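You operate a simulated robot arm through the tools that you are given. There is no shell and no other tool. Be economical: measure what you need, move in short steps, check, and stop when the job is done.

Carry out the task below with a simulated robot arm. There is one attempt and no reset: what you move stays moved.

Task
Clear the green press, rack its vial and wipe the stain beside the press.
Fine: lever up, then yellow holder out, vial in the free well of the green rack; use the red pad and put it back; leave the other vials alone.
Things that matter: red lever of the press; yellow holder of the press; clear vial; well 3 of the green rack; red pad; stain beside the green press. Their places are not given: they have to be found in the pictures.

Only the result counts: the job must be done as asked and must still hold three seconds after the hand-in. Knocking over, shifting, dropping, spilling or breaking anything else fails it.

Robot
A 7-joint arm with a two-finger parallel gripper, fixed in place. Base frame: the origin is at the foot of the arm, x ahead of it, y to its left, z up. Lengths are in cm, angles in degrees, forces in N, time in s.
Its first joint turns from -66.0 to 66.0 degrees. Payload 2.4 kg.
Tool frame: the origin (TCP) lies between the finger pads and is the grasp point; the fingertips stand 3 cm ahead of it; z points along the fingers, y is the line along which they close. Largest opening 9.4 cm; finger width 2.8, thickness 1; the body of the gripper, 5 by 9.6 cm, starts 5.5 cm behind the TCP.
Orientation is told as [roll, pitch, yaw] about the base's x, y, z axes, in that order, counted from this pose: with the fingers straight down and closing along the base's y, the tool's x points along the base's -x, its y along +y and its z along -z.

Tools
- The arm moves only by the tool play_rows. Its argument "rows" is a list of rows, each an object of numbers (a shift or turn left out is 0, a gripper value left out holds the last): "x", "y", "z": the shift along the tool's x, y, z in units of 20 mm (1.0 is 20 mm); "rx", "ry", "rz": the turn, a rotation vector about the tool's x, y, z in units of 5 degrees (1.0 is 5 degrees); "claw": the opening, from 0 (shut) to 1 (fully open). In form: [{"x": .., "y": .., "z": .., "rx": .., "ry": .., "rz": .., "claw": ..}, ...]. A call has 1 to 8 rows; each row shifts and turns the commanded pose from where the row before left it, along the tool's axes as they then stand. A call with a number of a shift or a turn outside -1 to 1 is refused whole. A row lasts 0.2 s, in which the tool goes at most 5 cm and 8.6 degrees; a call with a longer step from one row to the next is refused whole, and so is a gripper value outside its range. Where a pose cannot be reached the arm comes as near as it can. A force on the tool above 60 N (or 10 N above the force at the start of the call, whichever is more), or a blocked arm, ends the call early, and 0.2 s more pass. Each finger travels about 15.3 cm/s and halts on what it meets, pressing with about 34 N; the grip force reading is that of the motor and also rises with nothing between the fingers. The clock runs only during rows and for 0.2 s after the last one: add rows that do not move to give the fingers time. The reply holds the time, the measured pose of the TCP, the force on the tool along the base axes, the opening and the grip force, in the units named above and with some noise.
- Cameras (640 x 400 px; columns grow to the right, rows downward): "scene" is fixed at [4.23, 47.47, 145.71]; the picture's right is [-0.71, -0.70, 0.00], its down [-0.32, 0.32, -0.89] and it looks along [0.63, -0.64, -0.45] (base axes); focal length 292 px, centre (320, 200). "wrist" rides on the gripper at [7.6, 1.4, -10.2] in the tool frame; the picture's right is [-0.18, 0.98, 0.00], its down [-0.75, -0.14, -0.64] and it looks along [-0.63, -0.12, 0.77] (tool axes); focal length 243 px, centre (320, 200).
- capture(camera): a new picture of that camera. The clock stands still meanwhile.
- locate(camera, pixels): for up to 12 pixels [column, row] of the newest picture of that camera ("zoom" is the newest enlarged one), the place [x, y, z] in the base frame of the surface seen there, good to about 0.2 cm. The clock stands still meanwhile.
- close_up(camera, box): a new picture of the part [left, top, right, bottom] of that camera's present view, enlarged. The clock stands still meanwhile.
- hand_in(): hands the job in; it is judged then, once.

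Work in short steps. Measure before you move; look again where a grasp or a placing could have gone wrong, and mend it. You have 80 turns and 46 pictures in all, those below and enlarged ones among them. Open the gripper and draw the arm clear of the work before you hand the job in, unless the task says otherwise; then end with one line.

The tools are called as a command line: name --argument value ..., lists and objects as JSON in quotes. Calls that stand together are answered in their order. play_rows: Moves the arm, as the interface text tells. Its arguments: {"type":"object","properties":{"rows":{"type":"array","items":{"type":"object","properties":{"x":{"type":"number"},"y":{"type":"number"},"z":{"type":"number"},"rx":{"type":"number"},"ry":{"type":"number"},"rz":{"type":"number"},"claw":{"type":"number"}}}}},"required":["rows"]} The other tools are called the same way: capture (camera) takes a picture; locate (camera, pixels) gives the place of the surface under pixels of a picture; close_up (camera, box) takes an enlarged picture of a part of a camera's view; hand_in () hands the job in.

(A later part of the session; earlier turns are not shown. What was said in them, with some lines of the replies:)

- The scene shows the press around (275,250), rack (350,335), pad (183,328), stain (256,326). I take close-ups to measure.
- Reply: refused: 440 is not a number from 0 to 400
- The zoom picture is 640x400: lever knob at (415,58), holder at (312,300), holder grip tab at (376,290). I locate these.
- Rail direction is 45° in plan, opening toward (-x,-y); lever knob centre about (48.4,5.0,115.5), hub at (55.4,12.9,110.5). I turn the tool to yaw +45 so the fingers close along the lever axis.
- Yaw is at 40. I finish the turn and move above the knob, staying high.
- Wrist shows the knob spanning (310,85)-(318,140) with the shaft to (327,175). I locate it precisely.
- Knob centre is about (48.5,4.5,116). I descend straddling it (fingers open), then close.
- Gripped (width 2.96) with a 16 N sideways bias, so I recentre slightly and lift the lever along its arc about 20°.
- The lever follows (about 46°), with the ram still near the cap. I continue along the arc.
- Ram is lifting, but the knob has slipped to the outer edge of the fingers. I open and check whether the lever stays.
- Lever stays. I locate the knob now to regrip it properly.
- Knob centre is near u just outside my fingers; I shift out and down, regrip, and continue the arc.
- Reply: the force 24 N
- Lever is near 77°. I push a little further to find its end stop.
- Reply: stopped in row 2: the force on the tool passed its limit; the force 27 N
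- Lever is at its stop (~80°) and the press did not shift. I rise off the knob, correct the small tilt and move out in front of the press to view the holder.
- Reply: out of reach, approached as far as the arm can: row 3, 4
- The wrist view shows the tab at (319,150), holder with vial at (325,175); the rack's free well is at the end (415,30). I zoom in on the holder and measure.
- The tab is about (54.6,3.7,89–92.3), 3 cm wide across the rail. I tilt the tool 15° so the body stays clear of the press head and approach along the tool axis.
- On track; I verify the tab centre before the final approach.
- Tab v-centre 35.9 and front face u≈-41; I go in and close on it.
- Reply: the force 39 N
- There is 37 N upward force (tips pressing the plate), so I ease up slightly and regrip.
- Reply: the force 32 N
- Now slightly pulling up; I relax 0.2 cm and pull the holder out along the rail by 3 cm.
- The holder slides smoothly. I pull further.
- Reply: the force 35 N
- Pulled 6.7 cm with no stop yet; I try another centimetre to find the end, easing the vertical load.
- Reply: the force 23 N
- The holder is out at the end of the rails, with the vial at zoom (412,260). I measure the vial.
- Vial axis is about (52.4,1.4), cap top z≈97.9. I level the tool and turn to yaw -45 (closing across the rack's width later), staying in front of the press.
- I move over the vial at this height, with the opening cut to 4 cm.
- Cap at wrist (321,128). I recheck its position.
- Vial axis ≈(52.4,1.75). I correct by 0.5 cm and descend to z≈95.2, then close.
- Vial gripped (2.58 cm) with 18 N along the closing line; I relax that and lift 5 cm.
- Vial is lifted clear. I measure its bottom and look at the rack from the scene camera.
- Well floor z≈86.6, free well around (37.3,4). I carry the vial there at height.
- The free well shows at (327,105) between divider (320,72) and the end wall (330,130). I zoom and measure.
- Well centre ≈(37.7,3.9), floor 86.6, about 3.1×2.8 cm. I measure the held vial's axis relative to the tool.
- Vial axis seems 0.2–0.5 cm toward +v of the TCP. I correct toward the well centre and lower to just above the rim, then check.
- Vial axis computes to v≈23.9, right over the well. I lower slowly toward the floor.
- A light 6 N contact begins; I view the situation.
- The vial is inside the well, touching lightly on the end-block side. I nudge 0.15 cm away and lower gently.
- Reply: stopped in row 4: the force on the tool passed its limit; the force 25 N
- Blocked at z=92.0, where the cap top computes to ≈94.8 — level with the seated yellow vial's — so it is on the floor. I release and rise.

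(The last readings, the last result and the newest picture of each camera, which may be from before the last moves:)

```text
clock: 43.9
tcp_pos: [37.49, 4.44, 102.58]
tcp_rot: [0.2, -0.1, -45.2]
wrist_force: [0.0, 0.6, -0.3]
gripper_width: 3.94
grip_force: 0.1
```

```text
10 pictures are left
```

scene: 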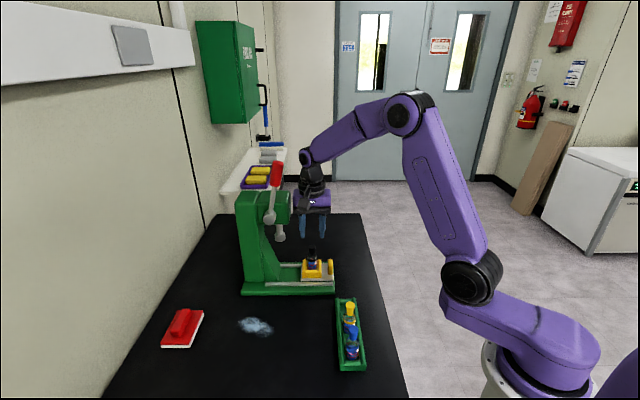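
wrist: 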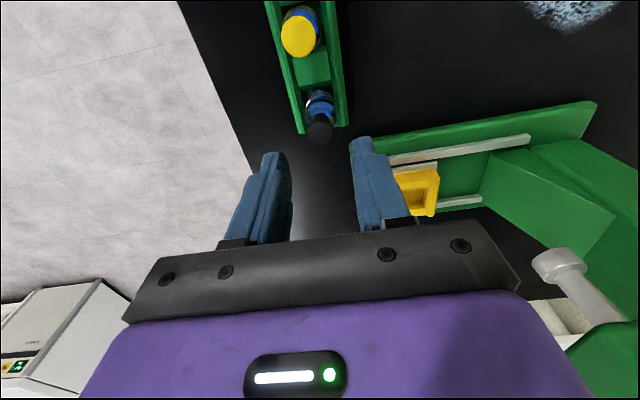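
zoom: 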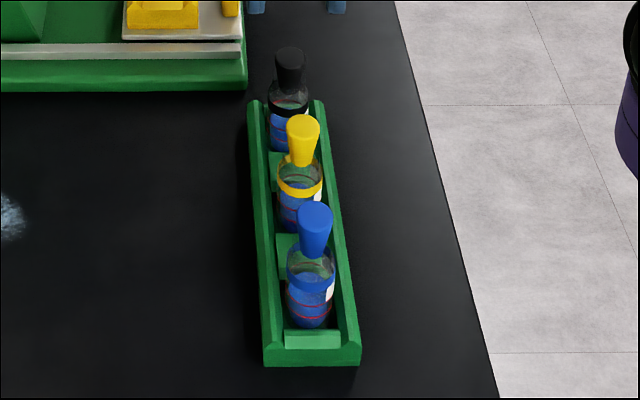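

The vial stands upright in the well. I check cap heights of black vs yellow/blue.

locate --camera "zoom" --pixels '[[290, 53], [303, 122], [315, 210], [288, 75], [303, 145]]'

locate --camera "scene" --pixels '[[183, 315], [178, 328], [190, 316], [172, 335], [196, 330], [199, 312], [163, 345], [189, 346], [176, 311], [203, 312], [183, 322], [186, 310]]'

close_up --camera "scene" --box '[140, 290, 300, 390]'

```text
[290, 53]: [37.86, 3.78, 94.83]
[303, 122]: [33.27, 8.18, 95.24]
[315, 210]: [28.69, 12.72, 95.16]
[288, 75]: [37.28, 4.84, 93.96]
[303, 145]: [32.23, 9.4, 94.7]
```

```text
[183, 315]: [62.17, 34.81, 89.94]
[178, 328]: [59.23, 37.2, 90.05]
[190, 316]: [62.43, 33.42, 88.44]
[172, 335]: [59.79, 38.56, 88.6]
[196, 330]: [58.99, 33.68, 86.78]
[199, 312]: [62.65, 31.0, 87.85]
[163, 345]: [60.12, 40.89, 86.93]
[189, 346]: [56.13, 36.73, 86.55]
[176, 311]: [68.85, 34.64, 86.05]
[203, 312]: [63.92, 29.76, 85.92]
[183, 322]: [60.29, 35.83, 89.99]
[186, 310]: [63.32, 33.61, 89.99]
```

```text
4.00 times, centred on (220, 340) of scene
```

zoom: 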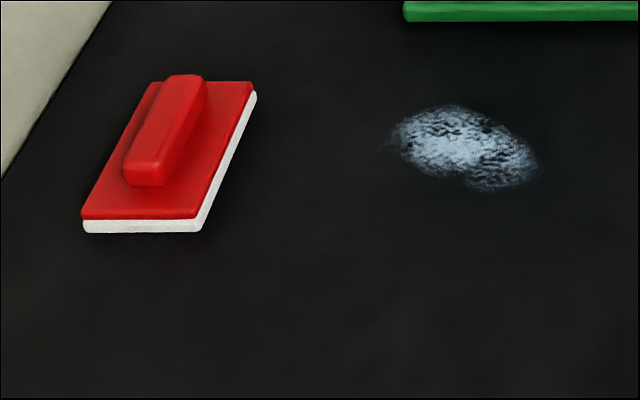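

Vial is seated and evenly spaced. Now the pad: I measure the handle and corners, and the stain extents.

locate --camera "zoom" --pixels '[[180, 85], [145, 165], [163, 165], [127, 165], [192, 80], [205, 85], [84, 214], [197, 215], [252, 86], [155, 85], [200, 229], [165, 125]]'

locate --camera "zoom" --pixels '[[395, 140], [440, 108], [535, 165], [490, 188], [465, 150], [400, 120], [530, 150], [460, 180], [410, 160], [510, 130], [380, 150], [545, 180]]'

```text
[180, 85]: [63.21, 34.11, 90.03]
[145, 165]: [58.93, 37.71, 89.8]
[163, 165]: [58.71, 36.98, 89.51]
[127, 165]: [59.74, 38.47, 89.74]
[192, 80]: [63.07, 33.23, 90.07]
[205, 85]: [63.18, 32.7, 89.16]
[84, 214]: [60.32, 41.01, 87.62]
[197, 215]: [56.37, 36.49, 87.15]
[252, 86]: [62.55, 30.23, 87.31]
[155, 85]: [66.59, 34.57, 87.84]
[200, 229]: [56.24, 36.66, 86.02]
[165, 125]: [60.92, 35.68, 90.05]
```

```text
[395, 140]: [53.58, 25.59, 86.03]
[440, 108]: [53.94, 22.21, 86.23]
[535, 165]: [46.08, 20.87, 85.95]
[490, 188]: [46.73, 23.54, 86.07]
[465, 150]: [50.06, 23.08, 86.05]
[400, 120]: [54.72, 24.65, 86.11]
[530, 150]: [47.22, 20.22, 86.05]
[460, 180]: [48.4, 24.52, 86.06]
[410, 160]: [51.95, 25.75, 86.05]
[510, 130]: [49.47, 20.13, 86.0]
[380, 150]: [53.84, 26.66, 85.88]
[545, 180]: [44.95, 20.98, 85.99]
```

Pad centre (61.2,35.6), handle along v (≈6.1 cm long, top z 90). It lies ~70 cm out, so I'll grip the handle's ends at yaw +45 with the tool tilted ~20°. First I rise and turn.

play_rows --rows '[{"z": -0.8}, {"z": -0.8}, {"z": -0.8}, {"z": -0.8}, {"rz": -1}, {"rz": -1}, {"rz": -1}, {"rz": -1}]'

play_rows --rows '[{"rz": -1}, {"rz": -1}, {"rz": -1}, {"rz": -1}, {"rz": -1}, {"rz": -1}, {"rz": -1}, {"rz": -1}]'

play_rows --rows '[{"rz": -1}, {"rz": -1}, {"rz": -1}, {"rz": -1}, {"rz": -1}, {"rz": -1}, {"y": 1}, {"y": 1}]'

```text
clock: 45.7
tcp_pos: [37.54, 4.28, 109.15]
tcp_rot: [0.2, -0.3, -25.2]
wrist_force: [0.4, 0.6, -0.2]
gripper_width: 3.97
grip_force: 0.1
```

```text
clock: 47.5
tcp_pos: [37.59, 4.27, 108.88]
tcp_rot: [0.1, -0.2, 15.0]
wrist_force: [-0.5, -0.2, 0.1]
gripper_width: 3.95
grip_force: 0.0
```

```text
clock: 49.3
tcp_pos: [34.88, 6.9, 109.01]
tcp_rot: [-0.1, -0.3, 44.7]
wrist_force: [0.2, 0.0, -0.6]
gripper_width: 3.95
grip_force: 0.1
```

Yaw is 45. I travel along -u toward the pad, at height.

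play_rows --rows '[{"x": -1, "y": 0.2}, {"x": -1, "y": 0.2}, {"x": -1, "y": 0.2}, {"x": -1, "y": 0.2}, {"x": -1}, {"x": -1}, {"x": -1}, {"x": -1}]'

play_rows --rows '[{"x": -1, "z": 0.2, "claw": 0.7}, {"x": -1, "claw": 0.95}, {"x": -1}, {"x": -1}, {"ry": -1}, {"ry": -1}, {"ry": -1}, {"ry": -1}]'

```text
clock: 51.1
tcp_pos: [45.03, 19.43, 108.86]
tcp_rot: [-0.1, -0.2, 44.7]
wrist_force: [-0.3, 0.4, -0.4]
gripper_width: 3.94
grip_force: 0.1
```

```text
clock: 52.9
tcp_pos: [50.64, 25.05, 108.64]
tcp_rot: [0.0, -20.3, 44.9]
wrist_force: [-0.8, -0.1, -0.5]
gripper_width: 8.91
grip_force: 0.1
```

I approach along the tilted axis, stopping about 6 cm short, and look.

play_rows --rows '[{"x": -0.9, "z": 0.9}, {"x": -0.9, "z": 0.9}, {"x": -0.9, "z": 0.9}, {"x": -0.87, "z": 0.9}, {"z": 1}, {"z": 1}, {"z": 1}, {"z": 1}]'

capture --camera "wrist"

```text
clock: 54.7
tcp_pos: [59.12, 33.54, 96.81]
tcp_rot: [-0.1, -20.3, 44.8]
wrist_force: [0.3, 0.0, -0.8]
gripper_width: 8.93
grip_force: 0.1
```

```text
8 pictures are left
```

wrist: 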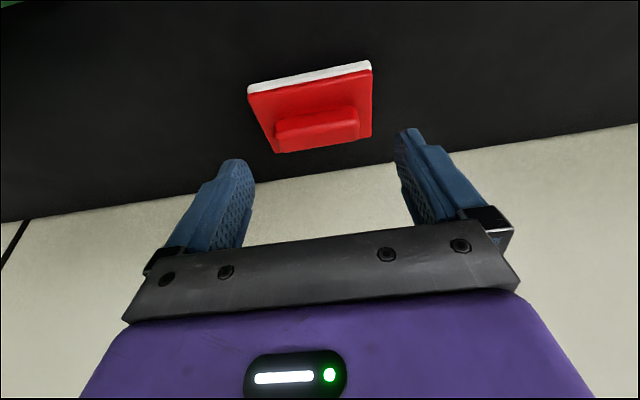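

Reach is fine. Pad is at wrist (315,115), handle between (277,130) and (358,125); I measure it.

locate --camera "wrist" --pixels '[[278, 130], [357, 122], [317, 128], [317, 142], [278, 148], [357, 138], [317, 115], [249, 93], [371, 70], [274, 152], [372, 135], [317, 120]]'

```text
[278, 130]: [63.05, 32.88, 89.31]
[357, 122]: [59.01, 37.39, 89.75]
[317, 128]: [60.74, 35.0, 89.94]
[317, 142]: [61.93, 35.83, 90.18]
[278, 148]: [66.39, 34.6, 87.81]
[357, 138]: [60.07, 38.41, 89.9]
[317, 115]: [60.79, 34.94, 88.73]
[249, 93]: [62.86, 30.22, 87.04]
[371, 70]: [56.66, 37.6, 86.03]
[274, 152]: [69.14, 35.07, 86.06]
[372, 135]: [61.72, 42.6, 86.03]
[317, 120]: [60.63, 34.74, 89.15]
```

Handle centre u -68.4, v 18.3, as planned. I go in and close on the handle's ends.

play_rows --rows '[{"z": 0.8, "y": -0.08}, {"z": 0.8}, {"z": 0.8}, {"z": 0.7}, {}]'

play_rows --rows '[{"claw": 0.75}, {"claw": 0.65}, {"claw": 0.55}, {}]'

close_up --camera "scene" --box '[140, 280, 300, 380]'

```text
clock: 55.9
tcp_pos: [60.92, 34.92, 91.09]
tcp_rot: [0.0, -20.5, 44.8]
wrist_force: [-2.4, -1.8, 14.6]
gripper_width: 8.93
grip_force: 0.1
```

```text
clock: 56.9
tcp_pos: [60.96, 34.79, 90.97]
tcp_rot: [-0.1, -20.6, 44.9]
wrist_force: [5.6, -0.7, 20.1]
gripper_width: 6.83
grip_force: 33.8
```

```text
4.00 times, centred on (220, 330) of scene
```

zoom: 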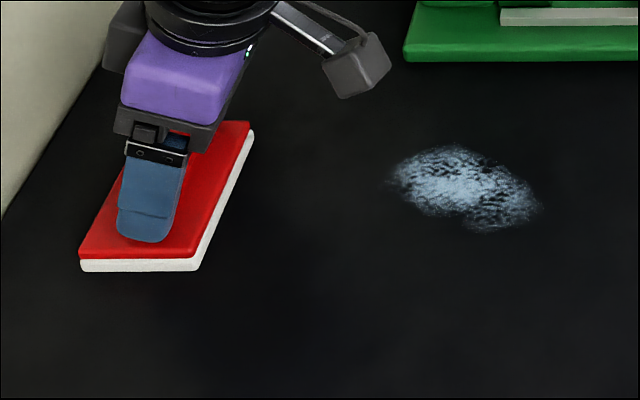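

Handle gripped (6.83 cm). I lift 2 cm and check that the pad comes along.

play_rows --rows '[{"x": -0.174, "z": -0.47}, {"x": -0.174, "z": -0.47}, {}]'

play_rows --rows '[{"x": 0.8, "z": -0.296, "y": -0.1}, {"x": 0.8, "z": -0.296, "y": -0.1}, {"x": 0.8, "z": -0.296, "y": -0.1}, {"x": 0.8, "z": -0.296, "y": -0.05}, {"x": 0.5, "z": -0.185}, {}]'

close_up --camera "scene" --box '[140, 260, 300, 380]'

```text
clock: 57.7
tcp_pos: [60.86, 34.92, 92.76]
tcp_rot: [-0.1, -20.1, 44.8]
wrist_force: [0.0, 0.7, -0.2]
gripper_width: 6.82
grip_force: 34.7
```

```text
clock: 59.1
tcp_pos: [55.79, 28.93, 92.87]
tcp_rot: [-0.1, -20.3, 44.7]
wrist_force: [-0.8, 1.0, -0.1]
gripper_width: 6.81
grip_force: 34.1
```

```text
3.33 times, centred on (220, 320) of scene
```

zoom: 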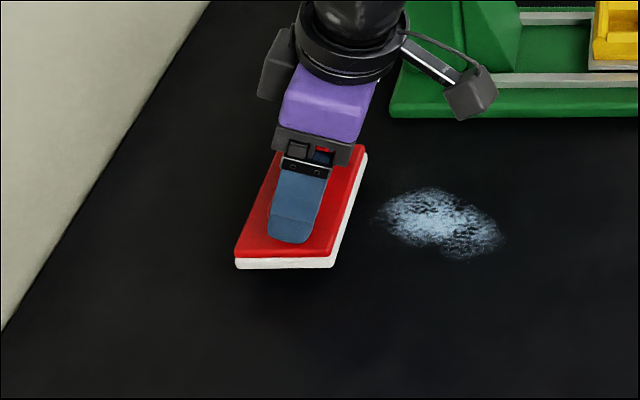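

Pad is held level, just short of the stain. I shift 0.4 cm, lower until contact.

play_rows --rows '[{"x": 0.174, "z": 0.47, "y": -0.2}, {"x": 0.174, "z": 0.47}, {"x": 0.03, "z": 0.09}, {}]'

```text
clock: 60.1
tcp_pos: [56.13, 28.68, 91.09]
tcp_rot: [-0.1, -20.8, 44.8]
wrist_force: [-4.4, -3.4, 30.9]
gripper_width: 6.8
grip_force: 34.0
```

Contact at 31 N. I sweep across the stain along +u.

play_rows --rows '[{"x": 0.85, "z": -0.314}, {"x": 0.85, "z": -0.314}, {"x": 0.85, "z": -0.314}, {"x": 0.85, "z": -0.314}, {"x": 0.85, "z": -0.314}, {"x": 0.85, "z": -0.314}, {"x": 0.85, "z": -0.314}, {"x": 0.85, "z": -0.314}]'

play_rows --rows '[{"x": -0.85, "z": 0.314}, {"x": -0.85, "z": 0.314}, {"x": -0.85, "z": 0.314}, {"x": -0.85, "z": 0.314}, {"x": -0.85, "z": 0.314}, {"x": -0.85, "z": 0.314}, {"x": -0.85, "z": 0.314}, {"x": -0.85, "z": 0.314}]'

close_up --camera "scene" --box '[140, 260, 300, 380]'

```text
clock: 61.9
tcp_pos: [46.05, 18.44, 91.1]
tcp_rot: [-0.3, -21.1, 44.8]
wrist_force: [9.1, 6.6, 38.8]
gripper_width: 6.79
grip_force: 34.3
```

```text
clock: 62.2
tcp_pos: [46.17, 18.72, 91.05]
tcp_rot: [-0.1, -20.8, 44.8]
wrist_force: [0.6, 0.6, 7.7]
gripper_width: 6.79
grip_force: 33.8
stopped in row 1: the force on the tool passed its limit (the readings are from after the stop); the commanded pose is now the measured one
```

```text
3.33 times, centred on (220, 320) of scene
```

zoom: 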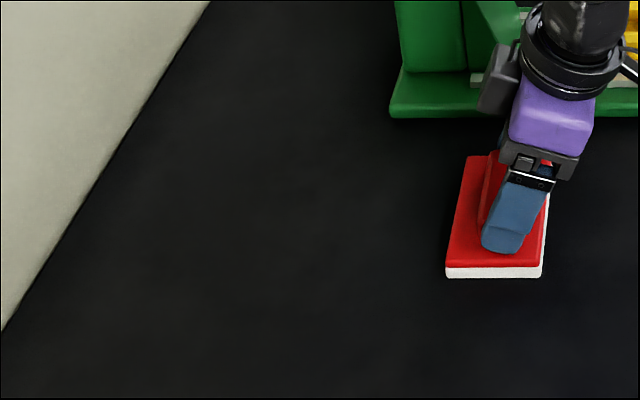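

The stain is wiped; the pad slid a bit in the grip. I measure where the pad sits relative to the tool.

locate --camera "zoom" --pixels '[[468, 158], [448, 263], [541, 262], [546, 215], [500, 155], [484, 200], [492, 165], [520, 260], [455, 225], [546, 200]]'

```text
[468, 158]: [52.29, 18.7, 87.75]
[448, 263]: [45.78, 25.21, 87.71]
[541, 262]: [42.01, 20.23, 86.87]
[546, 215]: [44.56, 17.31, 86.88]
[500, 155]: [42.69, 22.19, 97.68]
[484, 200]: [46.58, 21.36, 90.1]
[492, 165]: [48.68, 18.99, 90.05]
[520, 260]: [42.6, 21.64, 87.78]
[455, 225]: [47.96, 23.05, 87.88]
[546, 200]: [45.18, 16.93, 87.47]
```

No yaw slip, only 0.4 cm along u. I sweep back gently over the stain, moving slower.

play_rows --rows '[{"x": -0.54, "z": 0.23}, {"x": -0.56, "z": 0.207}, {"x": -0.56, "z": 0.207}, {"x": -0.56, "z": 0.207}, {"x": -0.56, "z": 0.207}, {"x": -0.56, "z": 0.207}, {"x": -0.56, "z": 0.207}, {"x": -0.56, "z": 0.207}]'

close_up --camera "scene" --box '[140, 260, 300, 380]'

```text
clock: 64.0
tcp_pos: [53.2, 25.25, 91.07]
tcp_rot: [0.0, -20.7, 44.8]
wrist_force: [-7.9, -7.9, 36.5]
gripper_width: 6.81
grip_force: 33.5
```

```text
3.33 times, centred on (220, 320) of scene
```

zoom: 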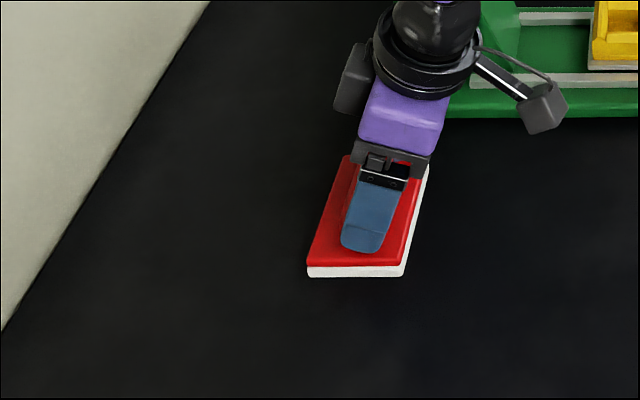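

The whole stain area is clean in this and the previous picture. I measure the pad's offset again before carrying it back.

locate --camera "zoom" --pixels '[[346, 158], [308, 262], [401, 263], [427, 170], [415, 215], [325, 215], [308, 266], [402, 268]]'

```text
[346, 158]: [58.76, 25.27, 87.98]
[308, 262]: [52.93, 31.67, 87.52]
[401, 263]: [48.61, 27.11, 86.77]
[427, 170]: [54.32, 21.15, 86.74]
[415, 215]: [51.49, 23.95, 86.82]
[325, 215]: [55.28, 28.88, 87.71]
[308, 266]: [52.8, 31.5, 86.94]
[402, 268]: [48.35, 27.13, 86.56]
```

Pad centre must move by Δu −12.05, Δv −1.03 to its original spot. I lift, carry, then lower.

play_rows --rows '[{"x": -0.174, "z": -0.47}, {"x": -0.174, "z": -0.47}, {"x": -0.94, "z": 0.348, "y": 0.1}, {"x": -0.94, "z": 0.348, "y": 0.1}, {"x": -0.94, "z": 0.348, "y": 0.1}, {"x": -0.94, "z": 0.348, "y": 0.1}, {"x": -0.94, "z": 0.348, "y": 0.115}, {}]'

play_rows --rows '[{"x": -0.95, "z": 0.353}, {}, {"x": 0.1, "z": 0.28}, {"x": 0.1, "z": 0.28}, {"x": 0.06, "z": 0.17}, {}]'

```text
clock: 65.8
tcp_pos: [59.59, 33.16, 93.06]
tcp_rot: [0.0, -20.6, 44.7]
wrist_force: [-0.2, 0.2, -0.4]
gripper_width: 6.81
grip_force: 34.3
```

```text
clock: 67.2
tcp_pos: [60.75, 34.64, 91.47]
tcp_rot: [-0.1, -20.5, 44.9]
wrist_force: [-0.1, -0.7, -0.4]
gripper_width: 6.8
grip_force: 33.8
```

At target and about 0.4 cm above the table; I lower to contact and check.

play_rows --rows '[{"x": 0.04, "z": 0.11}, {"x": 0.04, "z": 0.11}, {}]'

close_up --camera "scene" --box '[140, 290, 300, 390]'

locate --camera "zoom" --pixels '[[84, 214], [197, 215], [252, 86], [200, 229]]'

```text
clock: 68.0
tcp_pos: [60.92, 34.62, 91.09]
tcp_rot: [0.0, -20.6, 44.8]
wrist_force: [-2.2, -1.0, 8.5]
gripper_width: 6.82
grip_force: 34.3
```

```text
4.00 times, centred on (220, 340) of scene
```

zoom: 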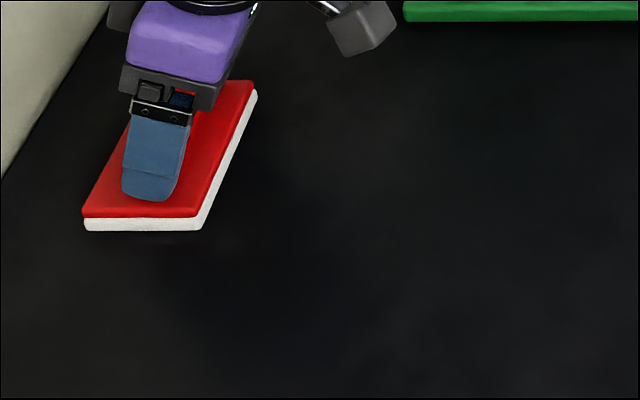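

```text
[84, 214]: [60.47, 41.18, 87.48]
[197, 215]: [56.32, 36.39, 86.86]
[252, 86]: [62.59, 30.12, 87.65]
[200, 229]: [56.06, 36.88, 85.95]
```

The pad's corners match the original picture to within a pixel or two. I open and retreat along the tool axis.

play_rows --rows '[{"claw": 0.85}, {"claw": 0.95}, {}, {"z": -0.5}, {"z": -0.8}, {"z": -1}, {"z": -1}, {"z": -1}]'

play_rows --rows '[{"z": -1}, {"z": -1}, {"z": -1, "x": 0.8}, {"x": 1}, {"x": 1}, {"x": 1}, {"x": 1}, {"x": 1}]'

capture --camera "scene"

```text
clock: 69.8
tcp_pos: [58.71, 32.55, 99.01]
tcp_rot: [0.1, -20.4, 44.7]
wrist_force: [-0.2, -0.2, 0.3]
gripper_width: 8.93
grip_force: 0.1
```

```text
clock: 71.7
tcp_pos: [49.3, 23.4, 100.64]
tcp_rot: [0.0, -20.5, 44.9]
wrist_force: [0.2, -0.1, -0.9]
gripper_width: 8.93
grip_force: 0.0
```

```text
2 pictures are left
```

scene: 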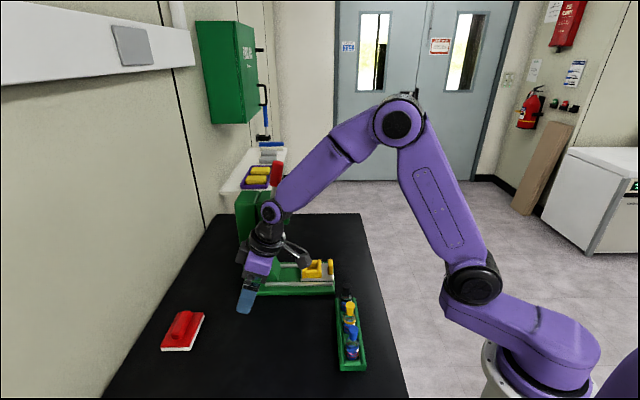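

Pad, rack and holder look right. I raise the arm clear and take a final look.

play_rows --rows '[{"x": -0.35, "z": -0.93}, {"x": -0.35, "z": -0.93}, {"x": -0.35, "z": -0.93}, {"x": -0.35, "z": -0.93}, {"x": -0.35, "z": -0.93}, {"x": -0.35, "z": -0.93}, {}]'

capture --camera "scene"

```text
clock: 73.2
tcp_pos: [49.64, 23.29, 112.54]
tcp_rot: [0.1, -20.5, 44.8]
wrist_force: [0.7, 0.1, -0.6]
gripper_width: 8.93
grip_force: 0.1
```

```text
1 pictures are left
```

scene: 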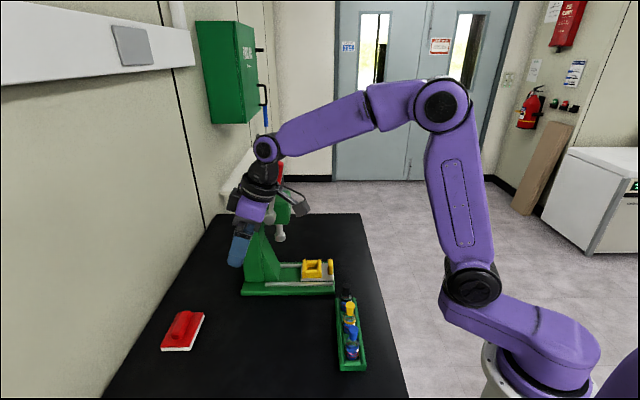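

The final view shows the lever up, holder out, vial racked, stain gone, pad back and the arm clear. I hand in.

hand_in

```text
The job is handed in.
```

The job is handed in: the lever is up, the yellow holder is out, the vial stands in the free well of the green rack, the stain is wiped, and the red pad is back within about 0.2 cm of where it started.
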